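You operate a simulated robot arm through the tools that you are given. There is no shell and no other tool.

You are at the controls of a simulated robot arm. One attempt, no reset.

## Task
Fix both stops of the bath board at mark 1.
Fine: both knobs end tight.

The check looks at the end state, three seconds after you hand in, the way a careful person would. Anything else that was tipped, shoved, dropped, spilled or broken makes it a failure.

## Robot
A 7-joint arm with a fingered hand, fixed in place. Base frame: the origin is on the floor under the middle of its stand, x ahead of it, y to its left, z up. Lengths are in mm, angles in rad, forces in N, time in s.
It reaches about 1085 mm from its shoulder. Its first joint turns from -2.897 to 2.897 rad. Payload 3.7 kg.
The tool frame sits at the grasp point between the pads (the TCP): z along the fingers, y along the line on which they close. The tips reach 25 mm beyond it. The gripper opens to 88 mm; its body begins 29 mm behind the TCP. The gripper is a hand of 5 fingers: y runs from the thumb to the fingers, the wrist lies at [-13, -106, -174] in the tool frame, and closing takes about 1.5 s.
Orientation is that of the tool frame in the base frame, as a unit quaternion [w, x, y, z]. With the fingers straight down and the wrist toward the robot, the tool's x, y and z point along [0, 1, 0], [1, 0, 0] and [0, 0, -1] of the base frame.

## Interface
- The arm moves only by the tool drive_tool. Its argument "increments" is text: rows parted by semicolons, each of 6 numbers parted by spaces: the shift along the tool's x, y, z in units of 20 mm (1.0 is 20 mm), then the turn, a rotation vector about the tool's x, y, z in units of 6 degrees (1.0 is 6 degrees). In form: tx ty tz wx wy wz; .... A call has 1 to 20 rows; each row shifts and turns the commanded pose from where the row before left it, along the tool's axes as they then stand. "jaw" is the finger opening in mm, from 0 to 88, set as the call begins (left out, the last holds). A call with a number of a shift or a turn outside -1 to 1 is refused whole. Rows are played at 5 a second. More than 50 mm and 0.15 rad between two rows, or a gripper value outside its range, and nothing of the call is played. Where a pose cannot be reached the arm comes as near as it can. A force on the tool above 40 N (or 10 N above the force at the start of the call, whichever is more), or a blocked arm, ends the call early, and 0.2 s more pass. The fingers move at their own pace (about 108 mm/s each) and stop on an object; they squeeze with about 33 N. The grip force told is the motor's: it shows also when the fingers shut on nothing. Time passes only in rows, and 0.2 s behind the last, so rows that do not move let the fingers close. It gives the time, the measured TCP pose, the force on the tool (base axes), the opening and the grip force at its end, in the units of the frame above (readings bear some noise), with the torque about the TCP (base axes, N m) and any sound that the robot's microphone picked up.
- Cameras (640 x 400 px; columns grow to the right, rows downward): "scene" is fixed at [221.4, -498.6, 1642.3]; the picture's right is [0.42, -0.91, 0.00], its down [-0.62, -0.29, -0.73] and it looks along [0.66, 0.31, -0.68] (base axes); focal length 315 px, centre (320, 200). "wrist" rides on the gripper at [59, -79, -105] in the tool frame; the picture's right is [-0.73, 0.32, -0.61], its down [-0.62, -0.68, 0.38] and it looks along [-0.29, 0.66, 0.70] (tool axes); focal length 234 px, centre (320, 200).
- capture(camera): a new picture of that camera. The clock stands still meanwhile.
- curl_fingers(index, middle, ring, little, thumb_bend, thumb_turn): sets how far each is bent, from 0 (flat) to 100 (curled in); at 30 the hand is open as for a grip, at 70 the pads meet at the TCP. One left out holds its place. A second passes; each finger stops where it meets its share of the squeeze, and holds until it gets a number again. A gripper value or a shape takes the hand back. It gives what a move gives, with no picture; readings hold the bend of each and the force on index, middle, ring, little, thumb and palm. thumb_turn goes from beside the hand (0) to across from the fingers (100), as for a grip.
- preshape(shape): the hand has 5 fingers and takes this shape, open, in about a second: jaw (thumb against the fingers, like two jaws); tri (thumb and two fingers); tip (a fingertip pinch); poke (one finger out to press); point (the index stretched); flat (the hand flat); cup (the hand cupped); fist (a fist). The gripper value then closes the fingers along that shape, each until it touches; the sizes above hold for jaw. It gives what a move gives, with no picture.
- measure_at(camera, pixels): for up to 12 pixels [column, row] of the newest picture of that camera ("zoom" is the newest enlarged one), the place [x, y, z] in the base frame of the surface seen there, good to about 2 mm, but the place of the scene camera against the robot may be out by one fixed shift of up to 12 mm in any direction. The clock stands still meanwhile.
- zoom(camera, box): a new picture of the part [left, top, right, bottom] of that camera's present view, enlarged. The clock stands still meanwhile.
- close_job(): hands the job in; it is judged then, once.

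Open the gripper and draw the arm clear of the work before you hand the job in, unless the task says otherwise.

The tools are called after ">>>" as name(argument=value, ...) on one line, values as JSON. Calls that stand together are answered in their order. drive_tool: Moves the arm, as the interface text tells. Its arguments: {"type":"object","properties":{"increments":{"type":"string"},"jaw":{"type":"number"}},"required":["increments"]} The other tools are called the same way: preshape (shape) gives the hand a shape; curl_fingers (index, middle, ring, little, thumb_bend, thumb_turn) moves the fingers one by one; capture (camera) takes a picture; measure_at (camera, pixels) gives the place of the surface under pixels of a picture; zoom (camera, box) takes an enlarged picture of a part of a camera's view; close_job () hands the job in.

At the start:

```text
time_s: 0.0
tool_pos: [531.5, -188.9, 1390.8]
orientation: [0.0, 0.707, 0.707, 0.001]
wrist_force: [-0.4, -0.6, 0.4]
ft_torque: [0.02, -0.04, -0.01]
opening: 87.7
grasp_force: 0.0
shape: jaw
bend: [30.0, 30.0, 30.0, 30.0, 30.0, 98.0]
finger forces: [0.0, 0.0, 0.1, 0.0, 0.0, 0.0]
```

scene: 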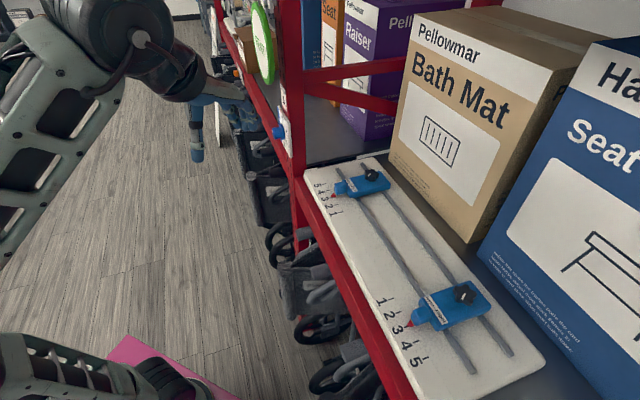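
wrist: 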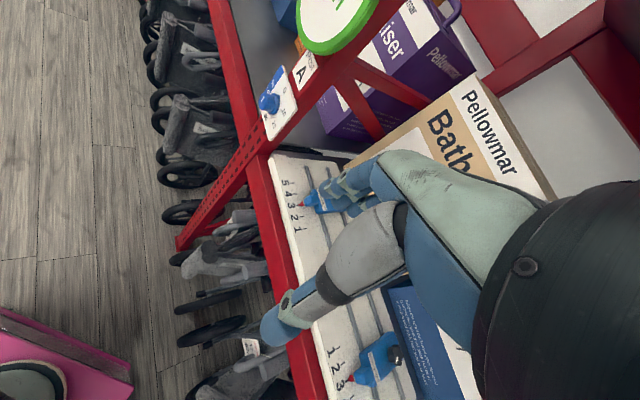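

I start by looking closer at the bath board: the two blue stops with black knobs near (370,175) and (463,293) in the scene view.

>>> zoom(camera="scene", box=[300, 150, 420, 225])

>>> zoom(camera="scene", box=[360, 260, 520, 360])

```text
5.33 times, centred on (360, 188) of scene
```

zoom: 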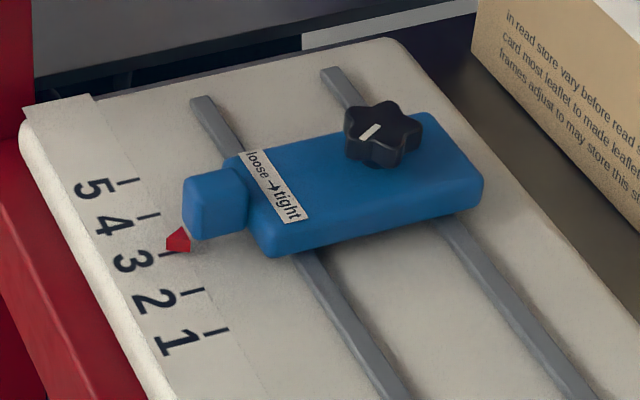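

```text
4.00 times, centred on (440, 310) of scene
```

zoom: 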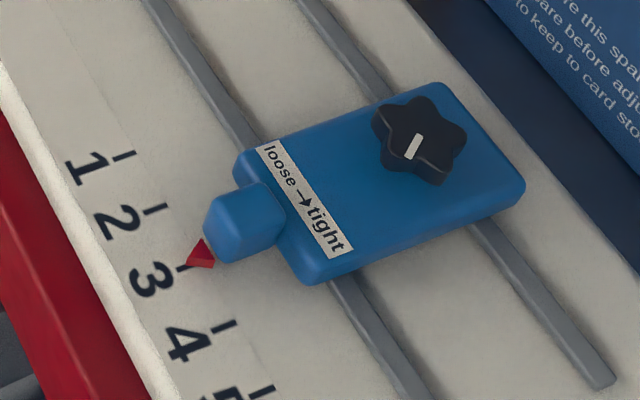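

Both stops sit near mark 3 (far one at about 3.3, near one about 3). I measure places of marks, pointers and knobs in the scene picture.

>>> measure_at(camera="zoom", pixels=[[414, 145], [425, 105], [205, 260], [185, 267], [124, 156], [155, 209], [224, 327], [262, 391], [340, 200], [500, 185], [310, 270], [240, 230]])

>>> capture(camera="scene")

>>> measure_at(camera="scene", pixels=[[371, 173], [334, 196], [331, 199], [341, 213], [350, 192], [380, 187], [330, 180], [480, 350], [420, 240], [300, 185], [400, 380], [540, 360]])

```text
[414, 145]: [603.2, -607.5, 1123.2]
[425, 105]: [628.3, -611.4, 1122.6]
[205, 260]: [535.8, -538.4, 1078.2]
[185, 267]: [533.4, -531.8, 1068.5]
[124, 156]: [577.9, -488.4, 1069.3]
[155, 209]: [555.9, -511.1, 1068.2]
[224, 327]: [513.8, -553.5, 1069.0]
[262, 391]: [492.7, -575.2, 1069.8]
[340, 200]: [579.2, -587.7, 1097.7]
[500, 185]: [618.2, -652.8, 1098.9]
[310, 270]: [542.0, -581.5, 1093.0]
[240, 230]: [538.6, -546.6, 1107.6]
```

```text
taken
```

scene: 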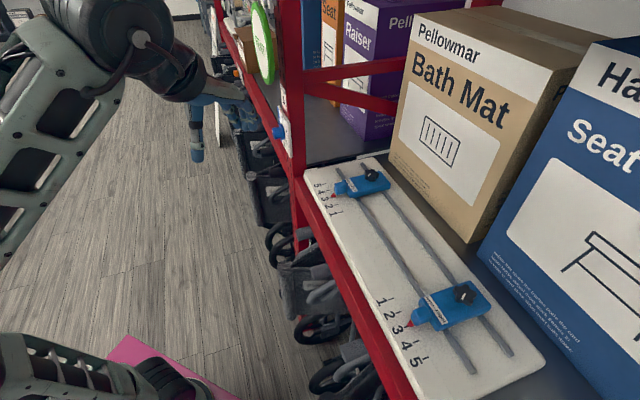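

```text
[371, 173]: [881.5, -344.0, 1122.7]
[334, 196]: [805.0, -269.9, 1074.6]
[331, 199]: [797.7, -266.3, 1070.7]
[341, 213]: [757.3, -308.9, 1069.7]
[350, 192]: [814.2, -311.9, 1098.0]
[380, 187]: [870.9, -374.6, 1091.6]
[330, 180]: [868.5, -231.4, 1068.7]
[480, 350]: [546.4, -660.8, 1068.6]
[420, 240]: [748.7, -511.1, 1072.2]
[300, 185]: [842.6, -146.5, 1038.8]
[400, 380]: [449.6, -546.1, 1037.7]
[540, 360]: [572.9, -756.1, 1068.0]
```

The board's slots run along about (0.70, 0.71) in base xy. I check the same points with the wrist camera to find the scene camera's shift.

>>> zoom(camera="wrist", box=[310, 325, 430, 400])

>>> zoom(camera="wrist", box=[265, 150, 385, 225])

```text
5.33 times, centred on (370, 362) of wrist
```

zoom: 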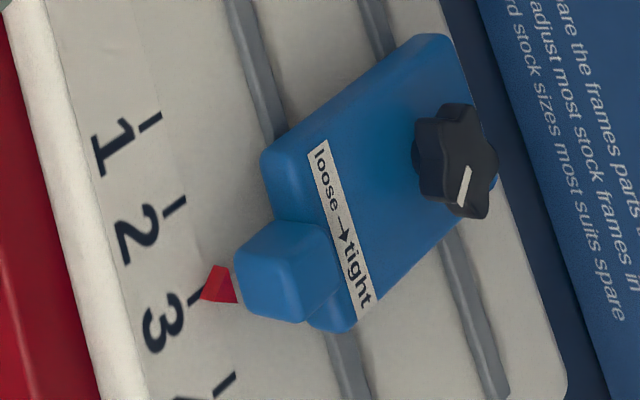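

```text
5.33 times, centred on (325, 188) of wrist
```

zoom: 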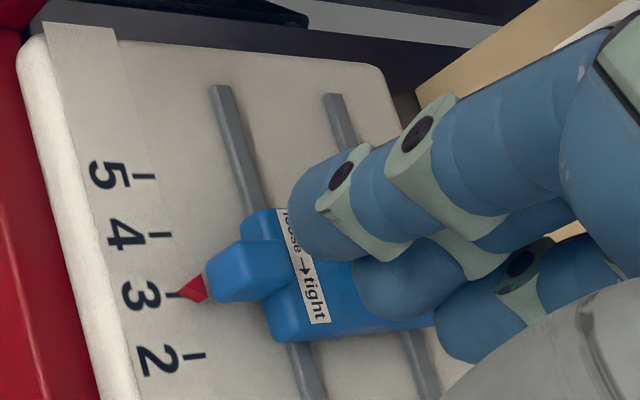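

I measure ticks and the pointer on the far stop in the wrist zoom, then the near one via the wrist picture pixels.

>>> measure_at(camera="zoom", pixels=[[144, 177], [160, 235], [172, 295], [195, 356], [182, 293], [205, 297], [310, 275], [230, 270], [350, 325]])

>>> capture(camera="wrist")

>>> measure_at(camera="wrist", pixels=[[338, 347], [342.5, 364], [346, 380.5], [350, 378], [397, 354], [396, 348], [375, 362]])

>>> zoom(camera="scene", box=[300, 150, 420, 225])

>>> measure_at(camera="zoom", pixels=[[130, 181], [150, 215], [168, 252], [193, 291], [217, 330], [180, 245], [368, 130], [400, 108], [280, 190], [215, 190], [380, 190], [430, 170]])

```text
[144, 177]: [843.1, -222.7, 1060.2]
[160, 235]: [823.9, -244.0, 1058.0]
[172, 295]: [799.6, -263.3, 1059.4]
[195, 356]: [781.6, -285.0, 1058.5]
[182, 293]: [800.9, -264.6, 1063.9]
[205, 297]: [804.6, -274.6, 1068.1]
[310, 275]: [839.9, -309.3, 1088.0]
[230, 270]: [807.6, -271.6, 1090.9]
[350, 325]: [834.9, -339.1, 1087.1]
```

```text
taken
```

wrist: 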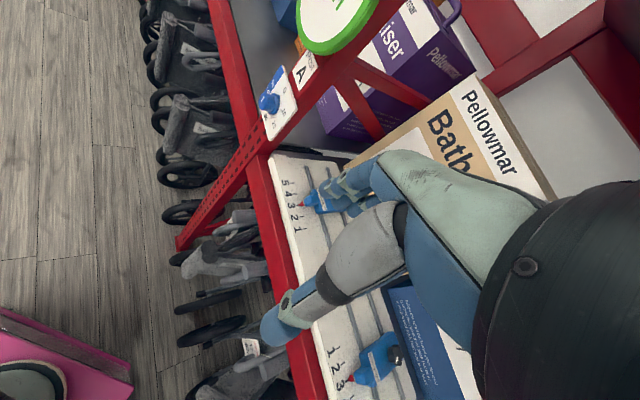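

```text
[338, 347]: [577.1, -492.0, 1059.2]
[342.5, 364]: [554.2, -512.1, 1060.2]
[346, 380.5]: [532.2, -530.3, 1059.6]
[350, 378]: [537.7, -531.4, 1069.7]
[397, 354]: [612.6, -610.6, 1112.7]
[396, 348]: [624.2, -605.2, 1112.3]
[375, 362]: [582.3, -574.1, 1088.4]
```

```text
5.33 times, centred on (360, 188) of scene
```

zoom: 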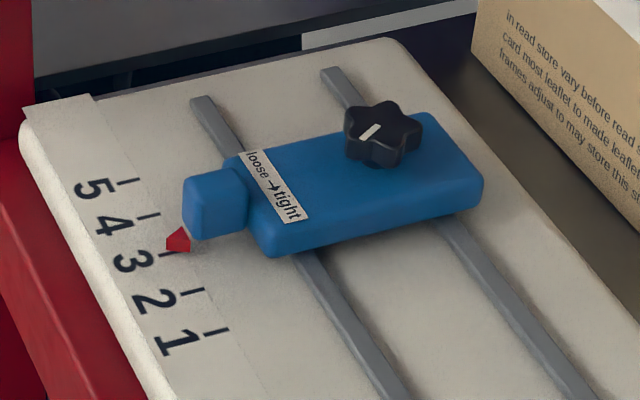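

```text
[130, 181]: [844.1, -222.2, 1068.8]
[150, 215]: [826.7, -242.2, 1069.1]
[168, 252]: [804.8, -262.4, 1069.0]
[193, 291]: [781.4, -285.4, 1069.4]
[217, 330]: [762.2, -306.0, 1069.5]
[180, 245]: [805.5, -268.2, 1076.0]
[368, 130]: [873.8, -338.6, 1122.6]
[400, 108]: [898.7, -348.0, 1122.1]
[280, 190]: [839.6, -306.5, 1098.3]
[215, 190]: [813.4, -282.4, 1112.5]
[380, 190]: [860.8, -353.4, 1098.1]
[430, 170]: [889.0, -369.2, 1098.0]
```

Scene readings are about 10 mm too high in z and within ~2 mm in xy. Now I measure the surroundings (boxes, upright, braces) for clearance around the knobs.

>>> measure_at(camera="scene", pixels=[[400, 180], [390, 150], [470, 235], [415, 20], [505, 60], [490, 250], [590, 50], [350, 70], [390, 103], [290, 60], [297, 190], [310, 130]])

>>> measure_at(camera="scene", pixels=[[362, 72], [280, 131], [264, 40], [450, 220], [380, 165], [500, 270], [360, 157], [544, 362], [420, 395], [505, 195], [560, 370], [500, 230]])

```text
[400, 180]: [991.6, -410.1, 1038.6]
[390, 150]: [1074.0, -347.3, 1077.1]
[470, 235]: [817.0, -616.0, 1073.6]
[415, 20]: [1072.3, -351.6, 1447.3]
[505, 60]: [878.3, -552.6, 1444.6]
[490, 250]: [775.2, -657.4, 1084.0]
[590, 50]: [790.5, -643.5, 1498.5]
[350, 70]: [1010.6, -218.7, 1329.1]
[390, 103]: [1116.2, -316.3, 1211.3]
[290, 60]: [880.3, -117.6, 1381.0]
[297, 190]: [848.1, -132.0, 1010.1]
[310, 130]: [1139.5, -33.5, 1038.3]
```

```text
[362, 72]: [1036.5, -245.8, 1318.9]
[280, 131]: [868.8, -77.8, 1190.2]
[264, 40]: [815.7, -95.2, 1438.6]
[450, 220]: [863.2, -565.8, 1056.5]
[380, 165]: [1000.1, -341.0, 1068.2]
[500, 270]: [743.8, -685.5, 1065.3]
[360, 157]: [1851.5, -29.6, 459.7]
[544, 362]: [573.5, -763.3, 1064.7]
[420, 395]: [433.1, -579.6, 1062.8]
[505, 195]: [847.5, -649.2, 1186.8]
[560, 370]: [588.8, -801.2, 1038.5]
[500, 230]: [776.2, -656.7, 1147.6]
```

The boxes' faces lie ~140 mm behind the knobs, the side frame ~180 mm from the far one, so a hand pointing down with its y into the shelf fits. First I turn the hand 45° so that its y points into the shelf.

>>> drive_tool(increments="0 0 0 0 0 0.944;0 0 0 0 0 0.944;0 0 0 0 0 0.944;0 0 0 0 0 0.944;0 0 0 0 0 0.944;0 0 0 0 0 0.944;0 0 0 0 0 0.944;0 0 0 0 0 0.944", jaw=88)

```text
time_s: 1.8
tool_pos: [532.0, -189.4, 1390.0]
orientation: [-0.001, 0.925, 0.38, 0.0]
wrist_force: [-0.6, 0.0, -0.8]
ft_torque: [0.0, -0.02, 0.04]
opening: 87.5
grasp_force: 0.1
shape: jaw
bend: [30.0, 30.0, 30.0, 30.0, 30.0, 98.0]
finger forces: [0.1, 0.0, 0.0, 0.1, 0.1, 0.1]
```

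Orientation is as wanted. Now I move toward the near stop, stopping short and high to look with the wrist camera.

>>> drive_tool(increments="-0.857 0.97 0.32 0 0 0;-0.857 0.97 0.32 0 0 0;-0.857 0.97 0.32 0 0 0;-0.857 0.97 0.32 0 0 0;-0.857 0.97 0.32 0 0 0;-0.857 0.97 0.32 0 0 0;-0.857 0.97 0.32 0 0 0;-0.857 0.97 0.32 0 0 0;-0.857 0.97 0.32 0 0 0;-0.857 0.97 0.32 0 0 0;-0.857 0.97 0.32 0 0 0;-0.857 0.97 0.32 0 0 0;-0.857 0.97 0.32 0 0 0;-0.857 0.97 0.32 0 0 0")

>>> capture(camera="wrist")

>>> capture(camera="scene")

```text
time_s: 4.8
tool_pos: [551.8, -547.5, 1301.3]
orientation: [0.0, 0.925, 0.381, 0.001]
wrist_force: [0.9, 0.2, -0.2]
ft_torque: [0.02, -0.01, -0.03]
opening: 87.9
grasp_force: 0.1
shape: jaw
bend: [30.0, 30.0, 30.0, 30.0, 30.0, 98.0]
finger forces: [0.1, 0.0, 0.0, 0.0, 0.0, 0.1]
```

```text
taken
```

wrist: 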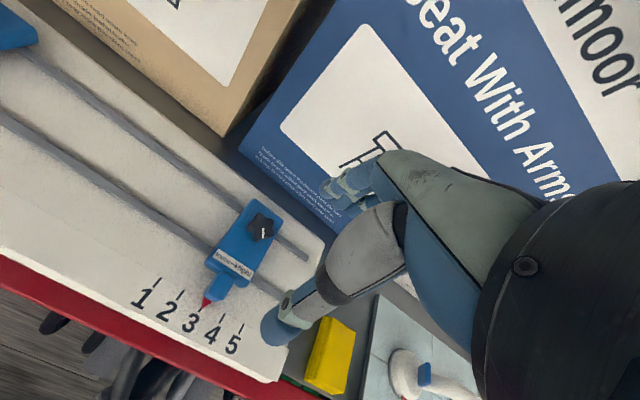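

```text
taken
```

scene: 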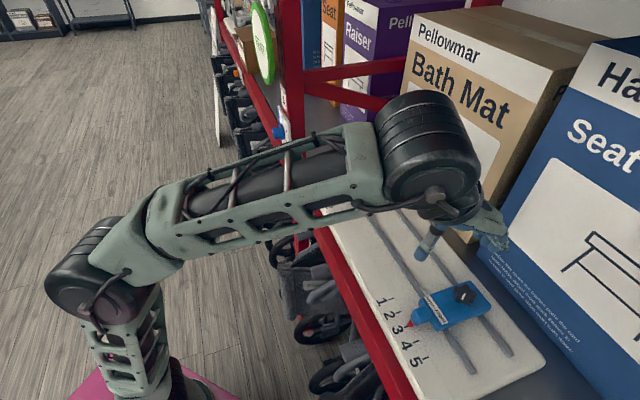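

The knob is visible at about (263,226) in the wrist view; I zoom in and measure it.

>>> zoom(camera="wrist", box=[180, 180, 308, 260])

>>> zoom(camera="wrist", box=[120, 240, 280, 340])

```text
5.00 times, centred on (244, 220) of wrist
```

zoom: 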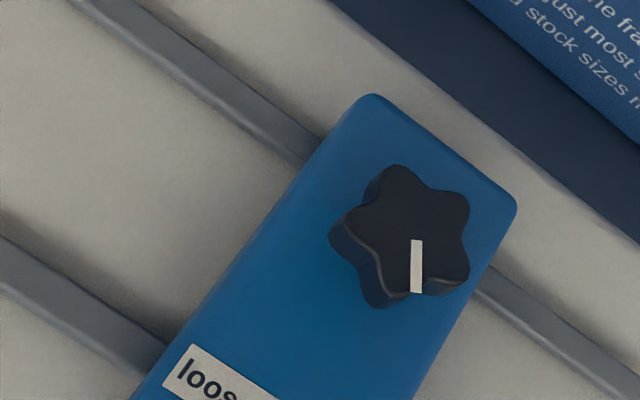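

```text
4.00 times, centred on (200, 290) of wrist
```

zoom: 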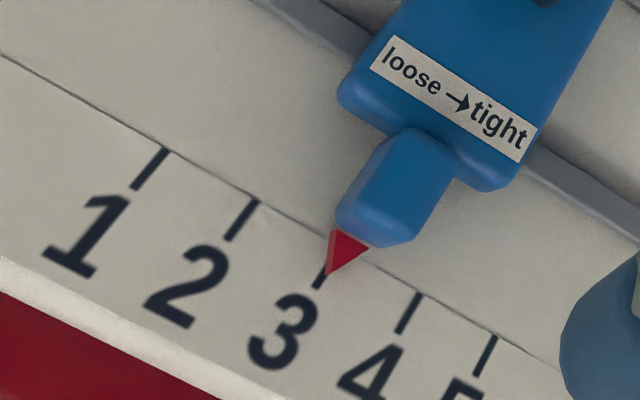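

The near pointer is near mark 3. I measure its tip and the ticks, then the knob's top.

>>> measure_at(camera="zoom", pixels=[[149, 168], [240, 221], [320, 275], [409, 314], [484, 355], [331, 266], [348, 236], [350, 100], [505, 180]])

>>> measure_at(camera="wrist", pixels=[[262.4, 227], [259.4, 214], [273, 221], [272.5, 234.5], [257, 237.5], [251, 225.5], [245, 215], [270, 250], [255, 200], [283, 222], [263, 237.5], [263, 229]])

```text
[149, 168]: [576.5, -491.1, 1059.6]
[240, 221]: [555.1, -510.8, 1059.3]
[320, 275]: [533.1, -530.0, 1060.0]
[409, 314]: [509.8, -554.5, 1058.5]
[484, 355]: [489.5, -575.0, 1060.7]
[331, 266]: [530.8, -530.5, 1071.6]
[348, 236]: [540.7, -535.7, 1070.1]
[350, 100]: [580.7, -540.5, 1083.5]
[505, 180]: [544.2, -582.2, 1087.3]
```

```text
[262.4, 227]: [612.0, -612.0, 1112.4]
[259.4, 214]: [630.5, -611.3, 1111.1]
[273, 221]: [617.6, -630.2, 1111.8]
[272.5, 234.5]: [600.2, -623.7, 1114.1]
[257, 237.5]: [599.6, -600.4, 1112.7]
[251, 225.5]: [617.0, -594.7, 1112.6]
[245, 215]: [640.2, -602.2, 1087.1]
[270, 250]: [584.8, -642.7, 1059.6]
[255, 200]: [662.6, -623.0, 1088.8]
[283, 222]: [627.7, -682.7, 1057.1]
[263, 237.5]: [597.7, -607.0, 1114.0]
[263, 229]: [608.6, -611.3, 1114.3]
```

Near knob centre is about (612.5, -612), top z 1112, radius ~19; pointer at u≈5 vs mark 1 at u≈65. I try the "tri" shape here in free air to see how the fingers stand.

>>> preshape(shape="tri")

>>> capture(camera="wrist")

>>> zoom(camera="scene", box=[370, 130, 530, 300])

```text
time_s: 5.7
tool_pos: [553.9, -549.8, 1301.1]
orientation: [0.0, 0.925, 0.38, 0.0]
wrist_force: [0.5, 0.4, -0.8]
ft_torque: [0.01, 0.0, -0.01]
opening: 87.6
grasp_force: 0.2
shape: tri
bend: [30.0, 30.0, 99.0, 99.0, 30.0, 98.0]
finger forces: [0.0, 0.0, 0.0, 0.0, 0.0, 0.0]
```

```text
taken
```

wrist: 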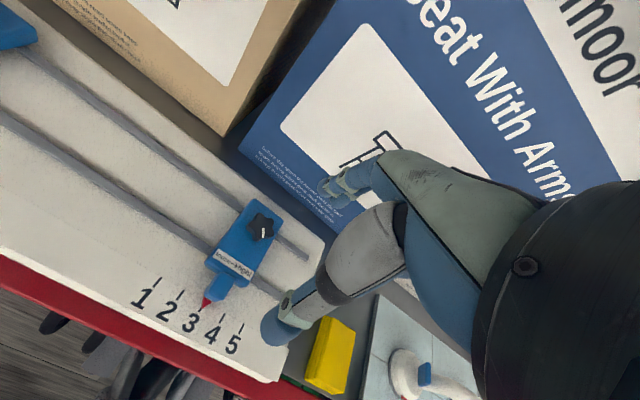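

```text
2.35 times, centred on (450, 215) of scene
```

zoom: 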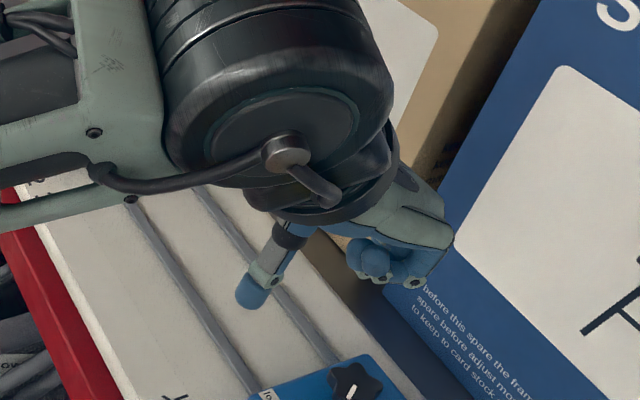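

In tri, thumb and index+middle stay open and ring/little curl. I close the shape in free air to see where the pads meet.

>>> drive_tool(increments="0 0 0 0 0 0;0 0 0 0 0 0;0 0 0 0 0 0;0 0 0 0 0 0;0 0 0 0 0 0;0 0 0 0 0 0;0 0 0 0 0 0", jaw=30)

>>> capture(camera="wrist")

>>> zoom(camera="wrist", box=[240, 140, 432, 340])

```text
time_s: 7.3
tool_pos: [552.2, -549.4, 1300.8]
orientation: [0.0, 0.924, 0.382, 0.0]
wrist_force: [-0.6, 0.9, -0.4]
ft_torque: [-0.02, 0.01, 0.01]
opening: 30.3
grasp_force: 0.1
shape: tri
bend: [74.0, 51.0, 99.0, 99.0, 73.0, 100.0]
finger forces: [0.0, 0.1, 0.1, 0.0, 0.0, 0.0]
```

```text
taken
```

wrist: 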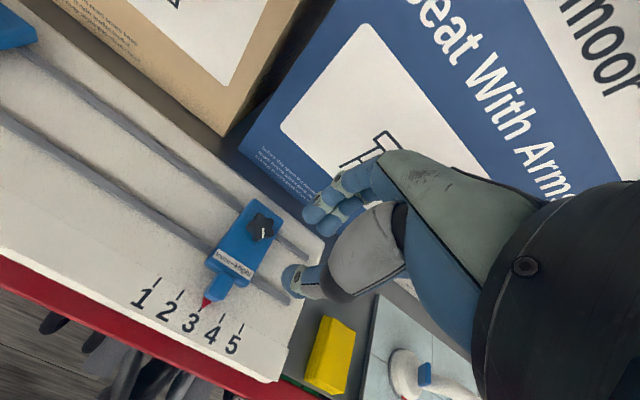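

```text
2.00 times, centred on (336, 240) of wrist
```

zoom: 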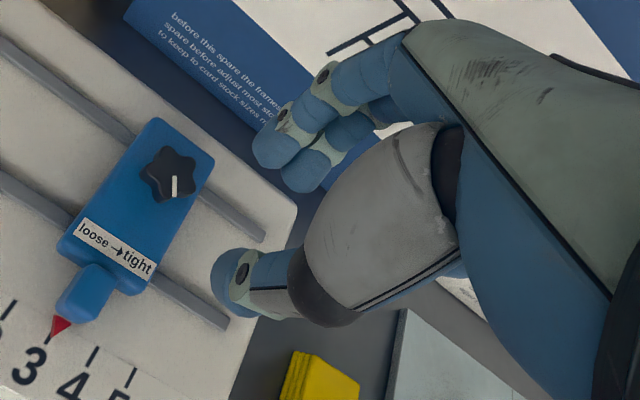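

I measure the thumb tip and two fingertips to know where they sit relative to the TCP.

>>> measure_at(camera="zoom", pixels=[[225, 280], [238, 295], [225, 262], [268, 150], [260, 155], [298, 178], [285, 165], [310, 180], [240, 275], [320, 75], [290, 120], [325, 155]])

```text
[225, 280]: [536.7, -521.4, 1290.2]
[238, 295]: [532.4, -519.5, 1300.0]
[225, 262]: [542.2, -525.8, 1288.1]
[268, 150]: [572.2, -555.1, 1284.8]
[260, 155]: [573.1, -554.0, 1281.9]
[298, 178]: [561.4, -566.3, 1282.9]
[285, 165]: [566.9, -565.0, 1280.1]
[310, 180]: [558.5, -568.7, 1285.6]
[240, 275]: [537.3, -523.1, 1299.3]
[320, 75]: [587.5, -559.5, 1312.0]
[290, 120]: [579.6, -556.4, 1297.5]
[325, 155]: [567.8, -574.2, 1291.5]
```

The tri grip is centred: thumb at x≈0, index x≈+8, middle x≈-8, tips ~21 mm below the TCP. I open it to 66 and move over the near knob, staying above it.

>>> drive_tool(increments="0 0.725 0.9 0 0 0;-0.01 0.725 0.9 0 0 0;-0.01 0.725 0.9 0 0 0;-0.01 0.725 0.9 0 0 0;-0.01 0.725 0.9 0 0 0;-0.01 0.725 0.9 0 0 0;0 0 0 0 0 0", jaw=66)

>>> zoom(camera="wrist", box=[200, 130, 440, 340])

>>> zoom(camera="scene", box=[380, 190, 560, 330])

```text
time_s: 8.9
tool_pos: [614.2, -613.2, 1192.4]
orientation: [0.0, 0.924, 0.381, 0.0]
wrist_force: [0.2, 0.2, 0.4]
ft_torque: [-0.02, -0.03, 0.0]
opening: 65.5
grasp_force: 0.1
shape: tri
bend: [27.0, 36.0, 99.0, 99.0, 54.0, 99.0]
finger forces: [0.1, 0.0, 0.0, 0.0, 0.0, 0.0]
```

```text
1.90 times, centred on (320, 235) of wrist
```

zoom: 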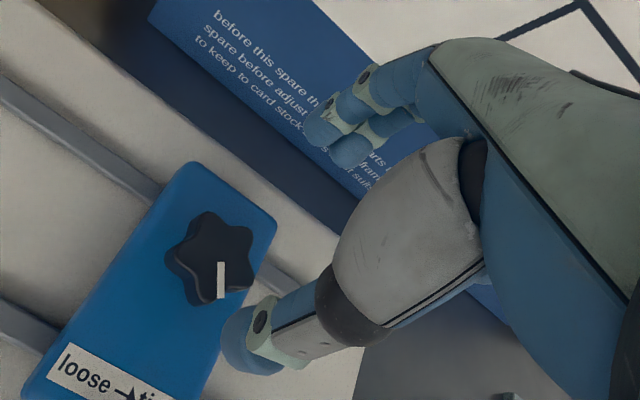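

```text
2.86 times, centred on (470, 260) of scene
```

zoom: 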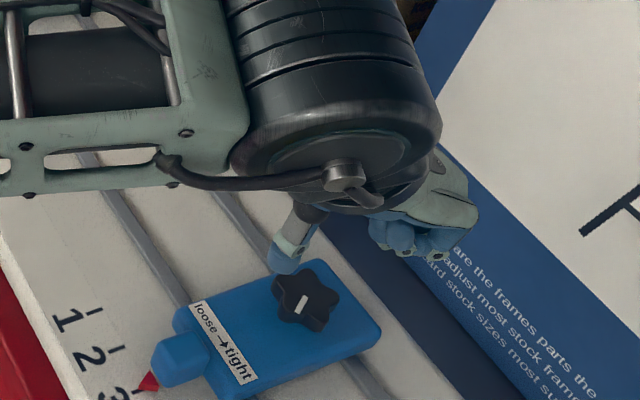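

I re-measure the knob's lobes from this closer view to refine its centre.

>>> zoom(camera="wrist", box=[240, 220, 320, 300])

```text
5.00 times, centred on (280, 260) of wrist
```

zoom: 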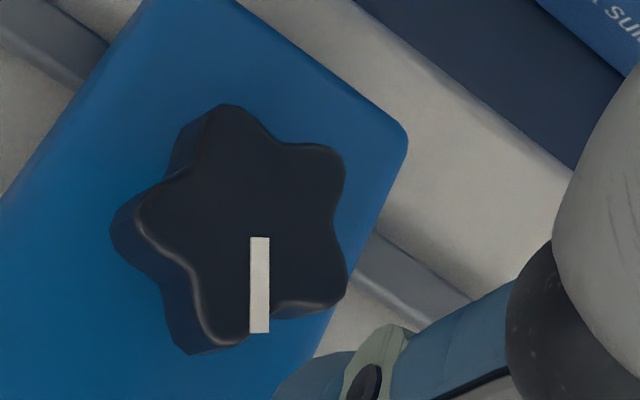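

>>> measure_at(camera="zoom", pixels=[[226, 112], [335, 155], [335, 295], [225, 338], [148, 215], [254, 222], [260, 325], [260, 245], [40, 250], [370, 130], [300, 360], [150, 330]])

```text
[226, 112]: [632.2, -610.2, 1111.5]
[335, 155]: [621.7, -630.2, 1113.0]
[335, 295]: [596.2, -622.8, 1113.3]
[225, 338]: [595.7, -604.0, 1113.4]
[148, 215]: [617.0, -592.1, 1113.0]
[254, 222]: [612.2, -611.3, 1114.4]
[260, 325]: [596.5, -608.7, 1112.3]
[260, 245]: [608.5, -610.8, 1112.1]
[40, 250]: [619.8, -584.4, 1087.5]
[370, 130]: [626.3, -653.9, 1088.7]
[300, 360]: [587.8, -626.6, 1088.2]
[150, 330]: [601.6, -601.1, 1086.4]
```

Knob centre is (612.5, -611.9), spanning z 1088–1113. I lower straight to TCP z≈1116, fingers open at 66.

>>> drive_tool(increments="0.04 -0.03 0.9 0 0 0;0 0 0.9 0 0 0;0 0 0.8 0 0 0;0 0 0.7 0 0 0;0 0 0.5 0 0 0;0 0 0 0 0 0")

>>> zoom(camera="wrist", box=[200, 160, 400, 340])

>>> zoom(camera="scene", box=[380, 210, 560, 350])

```text
time_s: 10.3
tool_pos: [613.2, -611.3, 1117.1]
orientation: [0.0, 0.925, 0.381, 0.001]
wrist_force: [-0.5, 0.8, -0.3]
ft_torque: [-0.02, -0.01, 0.0]
opening: 65.6
grasp_force: 0.1
shape: tri
bend: [27.0, 36.0, 99.0, 99.0, 54.0, 99.0]
finger forces: [0.0, 0.0, 0.0, 0.1, 0.0, 0.0]
```

```text
2.22 times, centred on (300, 250) of wrist
```

zoom: 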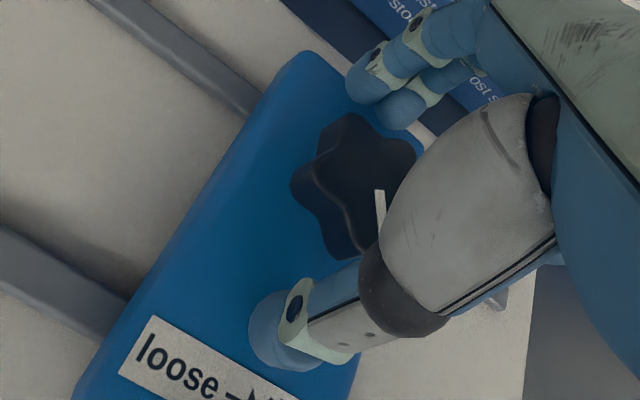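

```text
2.86 times, centred on (470, 280) of scene
```

zoom: 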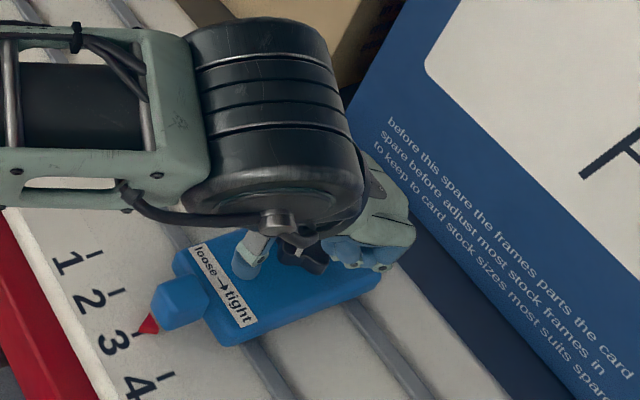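

The thumb is in front of the knob and fingers behind. I measure the tips to check that they straddle the knob evenly.

>>> zoom(camera="wrist", box=[260, 170, 350, 330])

>>> capture(camera="wrist")

>>> measure_at(camera="wrist", pixels=[[313, 312], [318, 300], [325, 295], [330, 320], [362, 202], [368, 205], [380, 212], [385, 214], [370, 190], [352, 215], [350, 260], [335, 245]])

```text
2.50 times, centred on (305, 250) of wrist
```

zoom: 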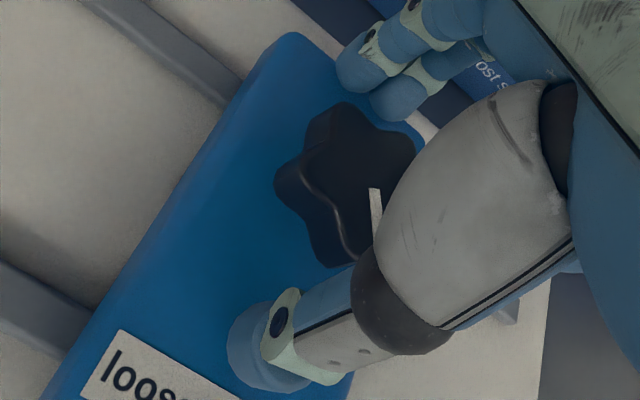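

```text
taken
```

wrist: 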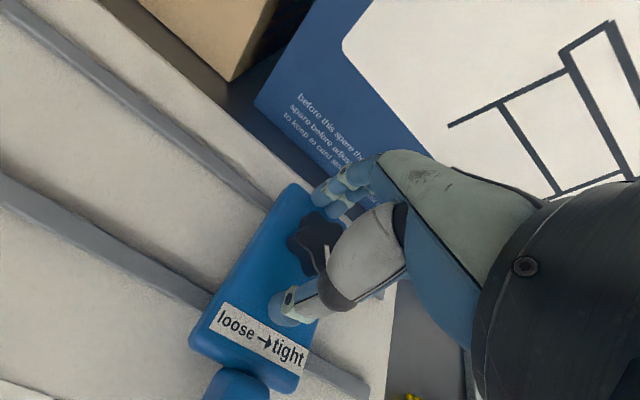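

```text
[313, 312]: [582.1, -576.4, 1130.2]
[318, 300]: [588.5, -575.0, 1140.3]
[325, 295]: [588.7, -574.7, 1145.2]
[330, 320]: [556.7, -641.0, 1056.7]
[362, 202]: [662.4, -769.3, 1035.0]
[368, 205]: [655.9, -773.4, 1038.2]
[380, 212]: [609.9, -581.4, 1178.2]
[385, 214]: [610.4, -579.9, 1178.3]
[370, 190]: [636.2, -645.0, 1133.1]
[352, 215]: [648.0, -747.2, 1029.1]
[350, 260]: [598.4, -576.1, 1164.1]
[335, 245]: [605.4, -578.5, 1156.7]
```

>>> measure_at(camera="wrist", pixels=[[273, 308], [282, 320], [276, 298], [292, 315], [315, 198], [320, 205], [330, 212], [336, 218], [288, 240], [310, 268], [325, 200], [345, 208]])

```text
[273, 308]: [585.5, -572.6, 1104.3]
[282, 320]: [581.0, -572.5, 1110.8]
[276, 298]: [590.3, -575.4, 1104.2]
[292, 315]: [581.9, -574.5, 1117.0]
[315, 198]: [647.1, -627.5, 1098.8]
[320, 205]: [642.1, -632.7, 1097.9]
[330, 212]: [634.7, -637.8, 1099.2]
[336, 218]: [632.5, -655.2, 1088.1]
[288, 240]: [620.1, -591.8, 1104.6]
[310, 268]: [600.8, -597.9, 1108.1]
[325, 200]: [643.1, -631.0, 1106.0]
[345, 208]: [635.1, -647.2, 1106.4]
```

The tips straddle the knob evenly (about ±33 mm) at z≈1097. I lower 3 mm more and close on the knob.

>>> drive_tool(increments="0 0 0.18 0 0 0;0 0 0 0 0 0")

>>> drive_tool(increments="0 0 0 0 0 0;0 0 0 0 0 0;0 0 0 0 0 0;0 0 0 0 0 0;0 0 0 0 0 0;0 0 0 0 0 0;0 0 0 0 0 0;0 0 0 0 0 0", jaw=10)

>>> capture(camera="wrist")

>>> zoom(camera="scene", box=[380, 210, 560, 350])

```text
time_s: 10.9
tool_pos: [613.8, -611.6, 1112.7]
orientation: [0.0, 0.924, 0.381, 0.0]
wrist_force: [0.6, 0.9, 6.4]
ft_torque: [-0.2, -0.15, 0.01]
opening: 65.5
grasp_force: 0.1
shape: tri
bend: [27.0, 34.0, 99.0, 99.0, 54.0, 99.0]
finger forces: [0.0, 6.6, 0.0, 0.0, 0.0, 0.0]
```

```text
time_s: 12.7
tool_pos: [613.5, -611.6, 1114.4]
orientation: [0.001, 0.925, 0.38, 0.0]
wrist_force: [8.0, -11.3, 32.3]
ft_torque: [-0.83, -1.28, -0.18]
opening: 28.3
grasp_force: 33.1
shape: tri
bend: [72.0, 51.0, 100.0, 100.0, 73.0, 100.0]
finger forces: [72.2, 13.3, 0.0, 0.0, 31.0, 0.1]
```

```text
taken
```

wrist: 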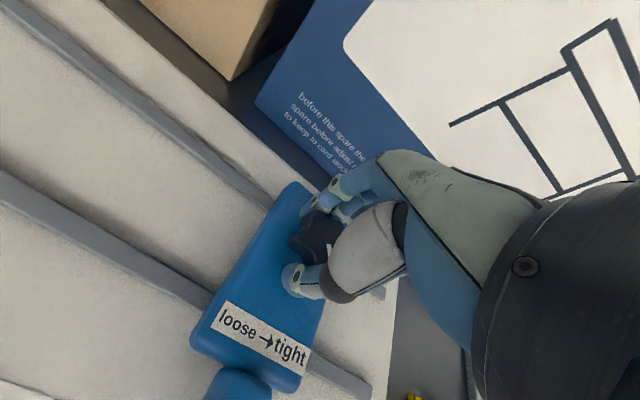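

```text
2.86 times, centred on (470, 280) of scene
```

zoom: 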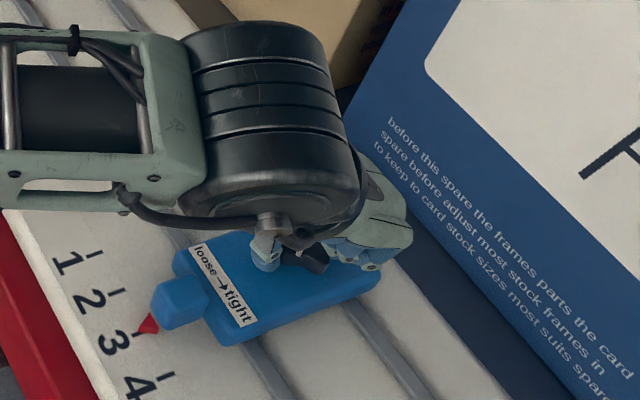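

Middle touched the stop's top at z 1113 and closing pressed down on it (32 N upward). I open, rise 5 mm, and close again.

>>> drive_tool(increments="0 0 0 0 0 0;0 0 0 0 0 0;0 0 0 0 0 0;0 0 -0.25 0 0 0;0 0 0 0 0 0", jaw=66)

>>> drive_tool(increments="0 0 0 0 0 0;0 0 0 0 0 0;0 0 0 0 0 0;0 0 0 0 0 0;0 0 0 0 0 0;0 0 0 0 0 0;0 0 0 0 0 0;0 0 0 0 0 0", jaw=10)

>>> zoom(camera="wrist", box=[220, 160, 420, 320])

```text
time_s: 13.9
tool_pos: [614.5, -611.9, 1115.5]
orientation: [-0.002, 0.925, 0.381, -0.001]
wrist_force: [-0.9, -0.2, -0.1]
ft_torque: [0.0, 0.01, 0.01]
opening: 65.8
grasp_force: 0.1
shape: tri
bend: [27.0, 36.0, 99.0, 99.0, 54.0, 99.0]
finger forces: [0.0, 0.0, 0.0, 0.1, 0.0, 0.0]
```

```text
time_s: 15.7
tool_pos: [615.0, -611.3, 1115.7]
orientation: [-0.001, 0.925, 0.381, 0.0]
wrist_force: [-4.1, 3.3, -26.9]
ft_torque: [0.2, 0.16, -0.03]
opening: 29.4
grasp_force: 32.9
shape: tri
bend: [74.0, 53.0, 100.0, 100.0, 73.0, 100.0]
finger forces: [16.4, 16.3, 0.0, 0.1, 34.2, 0.0]
```

```text
2.50 times, centred on (320, 240) of wrist
```

zoom: 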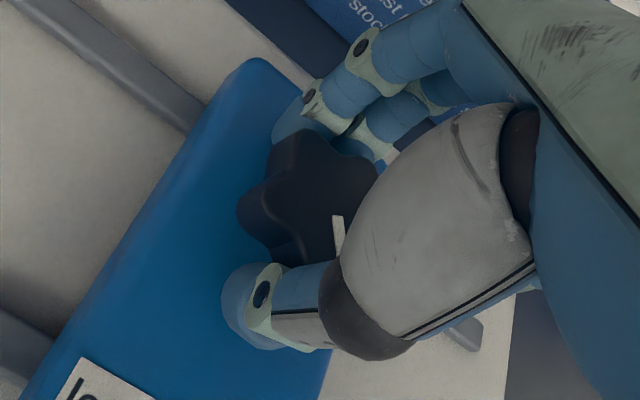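

Now the grip is balanced (16/16/34 N), but the tool is pulled down 27 N. I ease down 1 mm to relieve it.

>>> drive_tool(increments="0 0 0.06 0 0 0;0 0 0 0 0 0")

```text
time_s: 16.3
tool_pos: [614.6, -611.1, 1117.1]
orientation: [0.0, 0.925, 0.381, 0.0]
wrist_force: [-1.4, 4.7, -21.9]
ft_torque: [0.22, 0.11, 0.04]
opening: 29.2
grasp_force: 33.5
shape: tri
bend: [74.0, 53.0, 100.0, 100.0, 73.0, 100.0]
finger forces: [15.6, 14.7, 0.0, 0.0, 32.5, 0.0]
```

>>> drive_tool(increments="0 0 0.1 0 0 0;0 0 0.1 0 0 0;0 0 0 0 0 0")

```text
time_s: 17.1
tool_pos: [613.8, -611.9, 1114.7]
orientation: [0.002, 0.925, 0.381, 0.001]
wrist_force: [-1.6, 3.2, 11.8]
ft_torque: [0.46, 0.39, 0.01]
opening: 29.8
grasp_force: 33.5
shape: tri
bend: [74.0, 53.0, 100.0, 100.0, 74.0, 100.0]
finger forces: [15.2, 12.7, 0.1, 0.1, 44.2, 0.0]
```

Vertical load is now small (12 N). I test turning: clockwise (wz>0) by 6° and read the torque.

>>> drive_tool(increments="0 0 -0.03 0 0 0.5;0 0 0 0 0 0.5;0 0 0 0 0 0")

>>> zoom(camera="wrist", box=[220, 160, 420, 320])

```text
time_s: 17.9
tool_pos: [615.0, -611.4, 1113.3]
orientation: [0.001, 0.943, 0.332, 0.001]
wrist_force: [4.4, 2.4, 25.7]
ft_torque: [0.46, 0.23, 0.12]
opening: 29.6
grasp_force: 33.3
shape: tri
bend: [74.0, 52.0, 100.0, 100.0, 74.0, 100.0]
finger forces: [21.2, 19.2, 0.1, 0.0, 49.9, 0.0]
```

```text
2.50 times, centred on (320, 240) of wrist
```

zoom: 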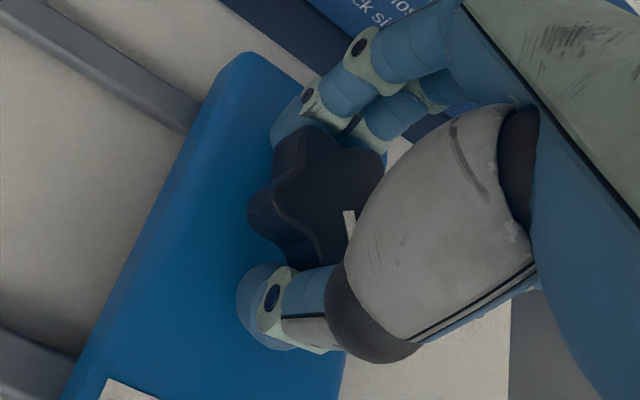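

Torque stayed low (0.12 Nm) for 6° clockwise. I continue clockwise 18° more to see whether torque rises or falls.

>>> drive_tool(increments="0 0 -0.06 0 0 0.6;0 0 0 0 0 0.6;0 0 0 0 0 0")

>>> drive_tool(increments="0 0 0 0 0 0.6;0 0 0 0 0 0.6;0 0 0 0 0 0.6;0 0 0 0 0 0")

>>> zoom(camera="wrist", box=[220, 160, 420, 320])

```text
time_s: 18.7
tool_pos: [613.9, -611.2, 1113.3]
orientation: [0.0, 0.962, 0.272, 0.0]
wrist_force: [7.7, 8.0, 10.6]
ft_torque: [0.19, -0.15, 0.21]
opening: 30.0
grasp_force: 33.1
shape: tri
bend: [75.0, 52.0, 100.0, 100.0, 74.0, 100.0]
finger forces: [23.5, 22.7, 0.0, 0.0, 42.0, 0.0]
```

```text
time_s: 19.7
tool_pos: [615.0, -611.3, 1114.1]
orientation: [-0.001, 0.984, 0.181, -0.002]
wrist_force: [14.4, 5.7, -1.6]
ft_torque: [-0.12, -0.36, 0.48]
opening: 28.5
grasp_force: 33.2
shape: tri
bend: [75.0, 51.0, 100.0, 100.0, 74.0, 100.0]
finger forces: [24.9, 30.1, 0.1, 0.0, 32.2, 0.0]
```

```text
2.50 times, centred on (320, 240) of wrist
```

zoom: 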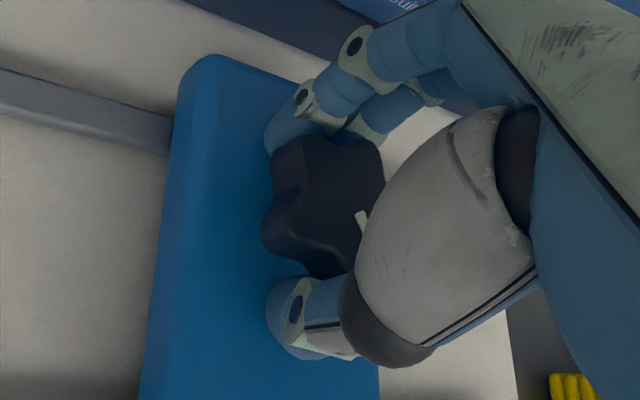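

In the hand's view the knob turned back ~20° relative to the hand, so it held still while the fingers slid into its valleys; torque is 0.48 Nm. I turn 12° further clockwise with this better seat.

>>> drive_tool(increments="0 0 0 0 0 0.5;0 0 0 0 0 0.5;0 0 0 0 0 0.5;0 0 0 0 0 0.5;0 0 0 0 0 0")

>>> zoom(camera="wrist", box=[220, 160, 420, 320])

>>> zoom(camera="scene", box=[380, 210, 560, 350])

```text
time_s: 20.9
tool_pos: [615.0, -611.3, 1113.7]
orientation: [0.0, 0.997, 0.078, 0.0]
wrist_force: [24.5, 0.9, -3.9]
ft_torque: [-0.22, -0.59, 0.8]
opening: 26.8
grasp_force: 33.5
shape: tri
bend: [75.0, 49.0, 100.0, 100.0, 74.0, 100.0]
finger forces: [32.6, 40.3, 0.0, 0.1, 31.9, 0.0]
```

```text
2.50 times, centred on (320, 240) of wrist
```

zoom: 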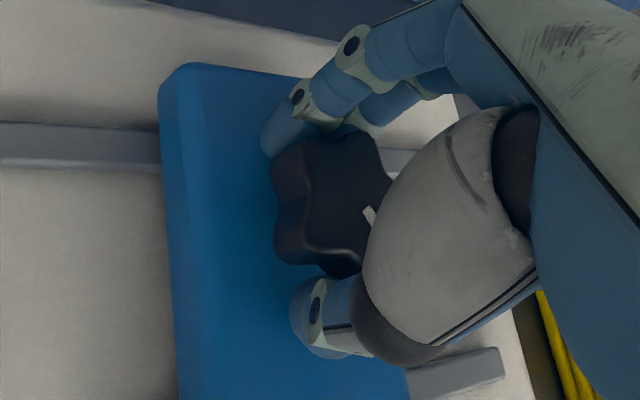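

```text
2.86 times, centred on (470, 280) of scene
```

zoom: 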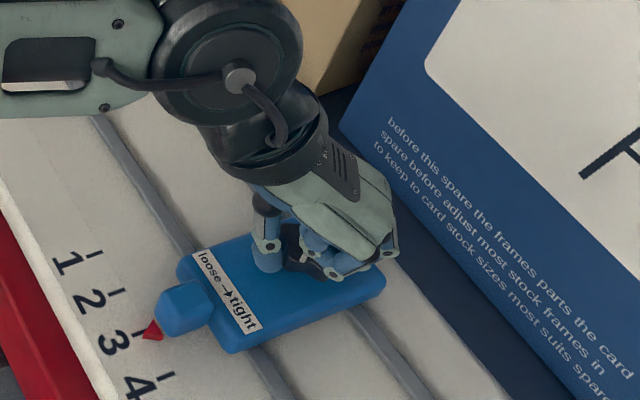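

Torque is 0.8 Nm and the stop's pointer may have shifted slightly. I zoom closely on the pointer to check.

>>> zoom(camera="scene", box=[370, 270, 450, 350])

>>> zoom(camera="scene", box=[430, 260, 500, 320])

```text
5.00 times, centred on (410, 310) of scene
```

zoom: 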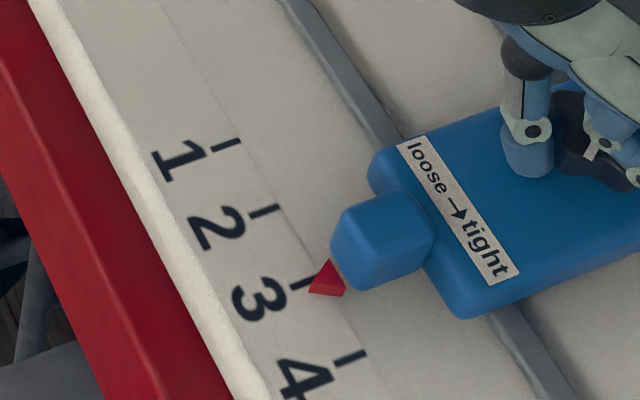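

```text
6.67 times, centred on (465, 290) of scene
```

zoom: 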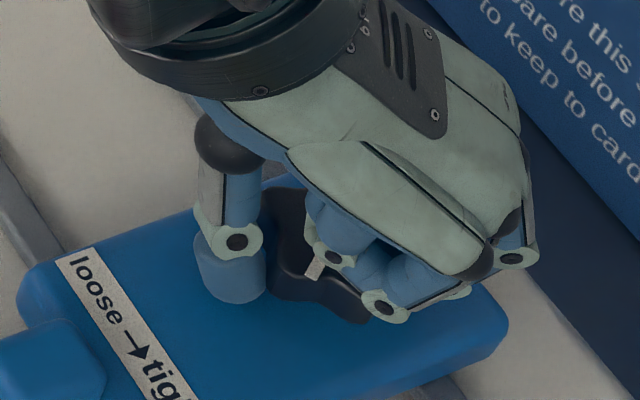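

The stop has slipped a few mm toward 4, so it is not firmly clamped. I measure the knob's lobes now to see if the knob turned at all.

>>> capture(camera="wrist")

>>> zoom(camera="wrist", box=[285, 195, 365, 285])

```text
taken
```

wrist: 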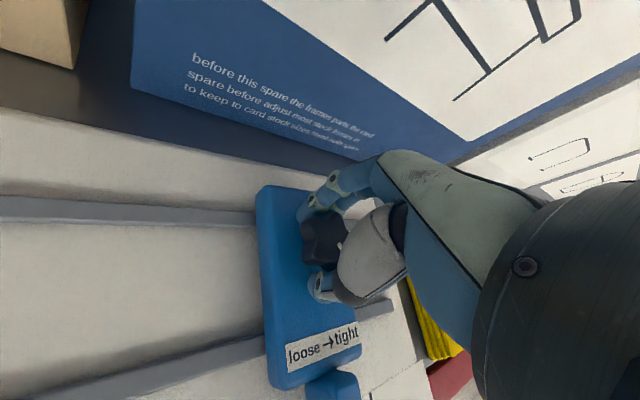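

```text
4.44 times, centred on (325, 240) of wrist
```

zoom: 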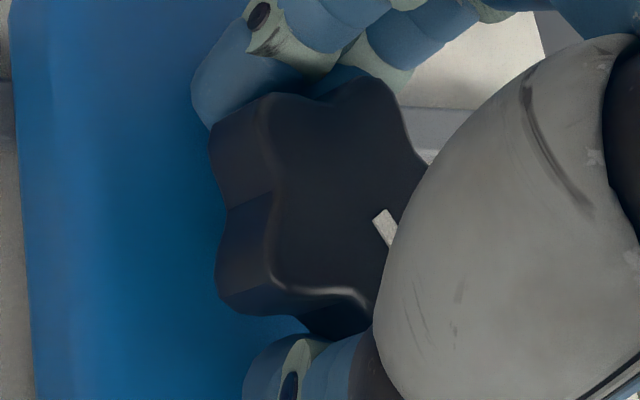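

>>> measure_at(camera="zoom", pixels=[[274, 108], [375, 92], [282, 282], [360, 300], [340, 200], [380, 217], [391, 236], [418, 165], [120, 200], [230, 350]])

```text
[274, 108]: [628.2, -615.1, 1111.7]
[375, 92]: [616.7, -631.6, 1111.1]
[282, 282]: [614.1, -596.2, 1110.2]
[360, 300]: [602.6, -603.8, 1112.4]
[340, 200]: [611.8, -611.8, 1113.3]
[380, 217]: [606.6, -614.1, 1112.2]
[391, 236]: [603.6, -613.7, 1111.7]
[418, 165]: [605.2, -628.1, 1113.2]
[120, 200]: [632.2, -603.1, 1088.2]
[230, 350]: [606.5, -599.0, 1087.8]
```

The knob didn't rotate (lobes still at ~5°+72k) but the stop slid ~4.6 mm toward 4 under ~17 N: it seems loose along the slot, and clockwise is blocked. I open the fingers and read the unloaded pose.

>>> drive_tool(increments="0 0 0 0 0 0;0 0 0 0 0 0;0 0 0 0 0 0;0 0 -0.2 0 0 0;0 0 0 0 0 0", jaw=66)

>>> capture(camera="wrist")

>>> zoom(camera="wrist", box=[285, 195, 365, 285])

```text
time_s: 22.1
tool_pos: [613.1, -612.8, 1117.7]
orientation: [0.0, 0.997, 0.075, 0.0]
wrist_force: [0.3, -0.5, 0.6]
ft_torque: [0.0, 0.0, -0.01]
opening: 65.8
grasp_force: 0.2
shape: tri
bend: [27.0, 35.0, 99.0, 99.0, 54.0, 99.0]
finger forces: [0.0, 0.1, 0.1, 0.1, 0.0, 0.0]
```

```text
taken
```

wrist: 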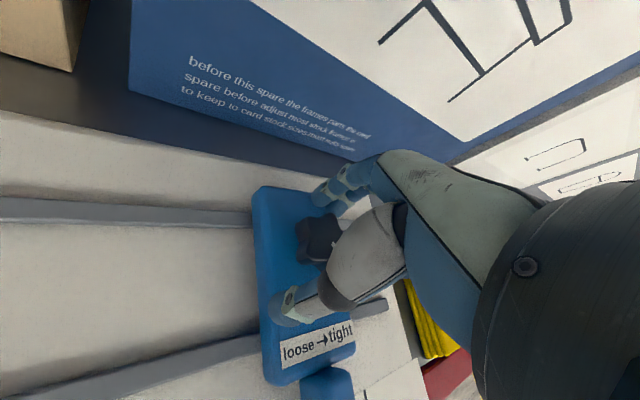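

```text
4.44 times, centred on (325, 240) of wrist
```

zoom: 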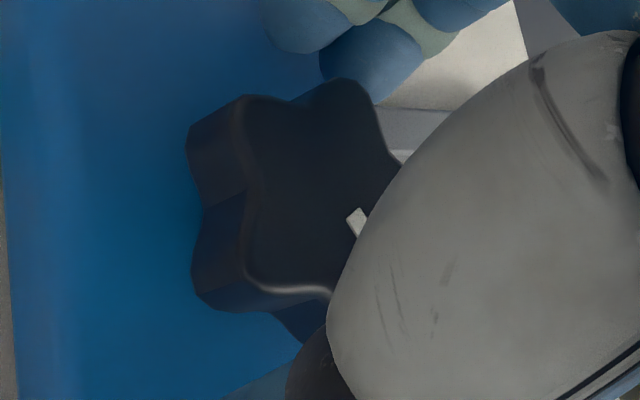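

>>> measure_at(camera="zoom", pixels=[[246, 102], [342, 84], [250, 283], [325, 295], [300, 190], [352, 213], [362, 230], [385, 130], [100, 200], [220, 340]])

>>> zoom(camera="scene", box=[370, 270, 450, 350])

>>> measure_at(camera="zoom", pixels=[[310, 292], [300, 286], [265, 211], [226, 144], [352, 357], [385, 215], [345, 270]])

```text
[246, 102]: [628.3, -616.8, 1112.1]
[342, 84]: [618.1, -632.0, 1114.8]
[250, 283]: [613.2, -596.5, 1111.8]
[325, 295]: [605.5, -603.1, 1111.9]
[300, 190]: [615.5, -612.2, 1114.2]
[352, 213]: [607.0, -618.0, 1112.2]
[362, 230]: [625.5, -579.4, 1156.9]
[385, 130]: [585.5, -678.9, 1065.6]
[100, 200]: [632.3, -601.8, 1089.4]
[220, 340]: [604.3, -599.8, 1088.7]
```

```text
5.00 times, centred on (410, 310) of scene
```

zoom: 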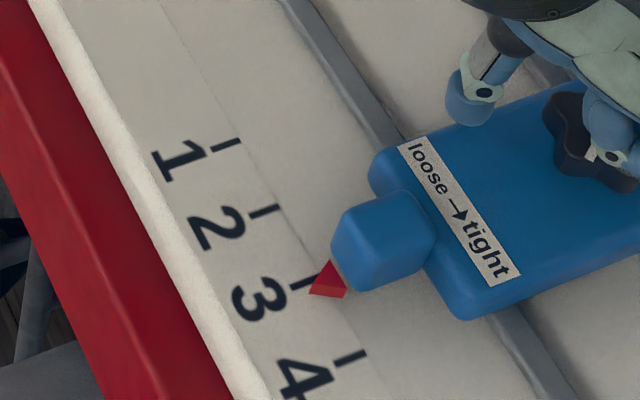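

```text
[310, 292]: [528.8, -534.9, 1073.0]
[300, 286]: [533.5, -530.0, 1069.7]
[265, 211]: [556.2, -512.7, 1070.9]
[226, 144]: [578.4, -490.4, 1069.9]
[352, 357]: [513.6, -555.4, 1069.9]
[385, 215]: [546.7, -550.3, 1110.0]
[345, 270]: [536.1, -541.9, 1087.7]
```

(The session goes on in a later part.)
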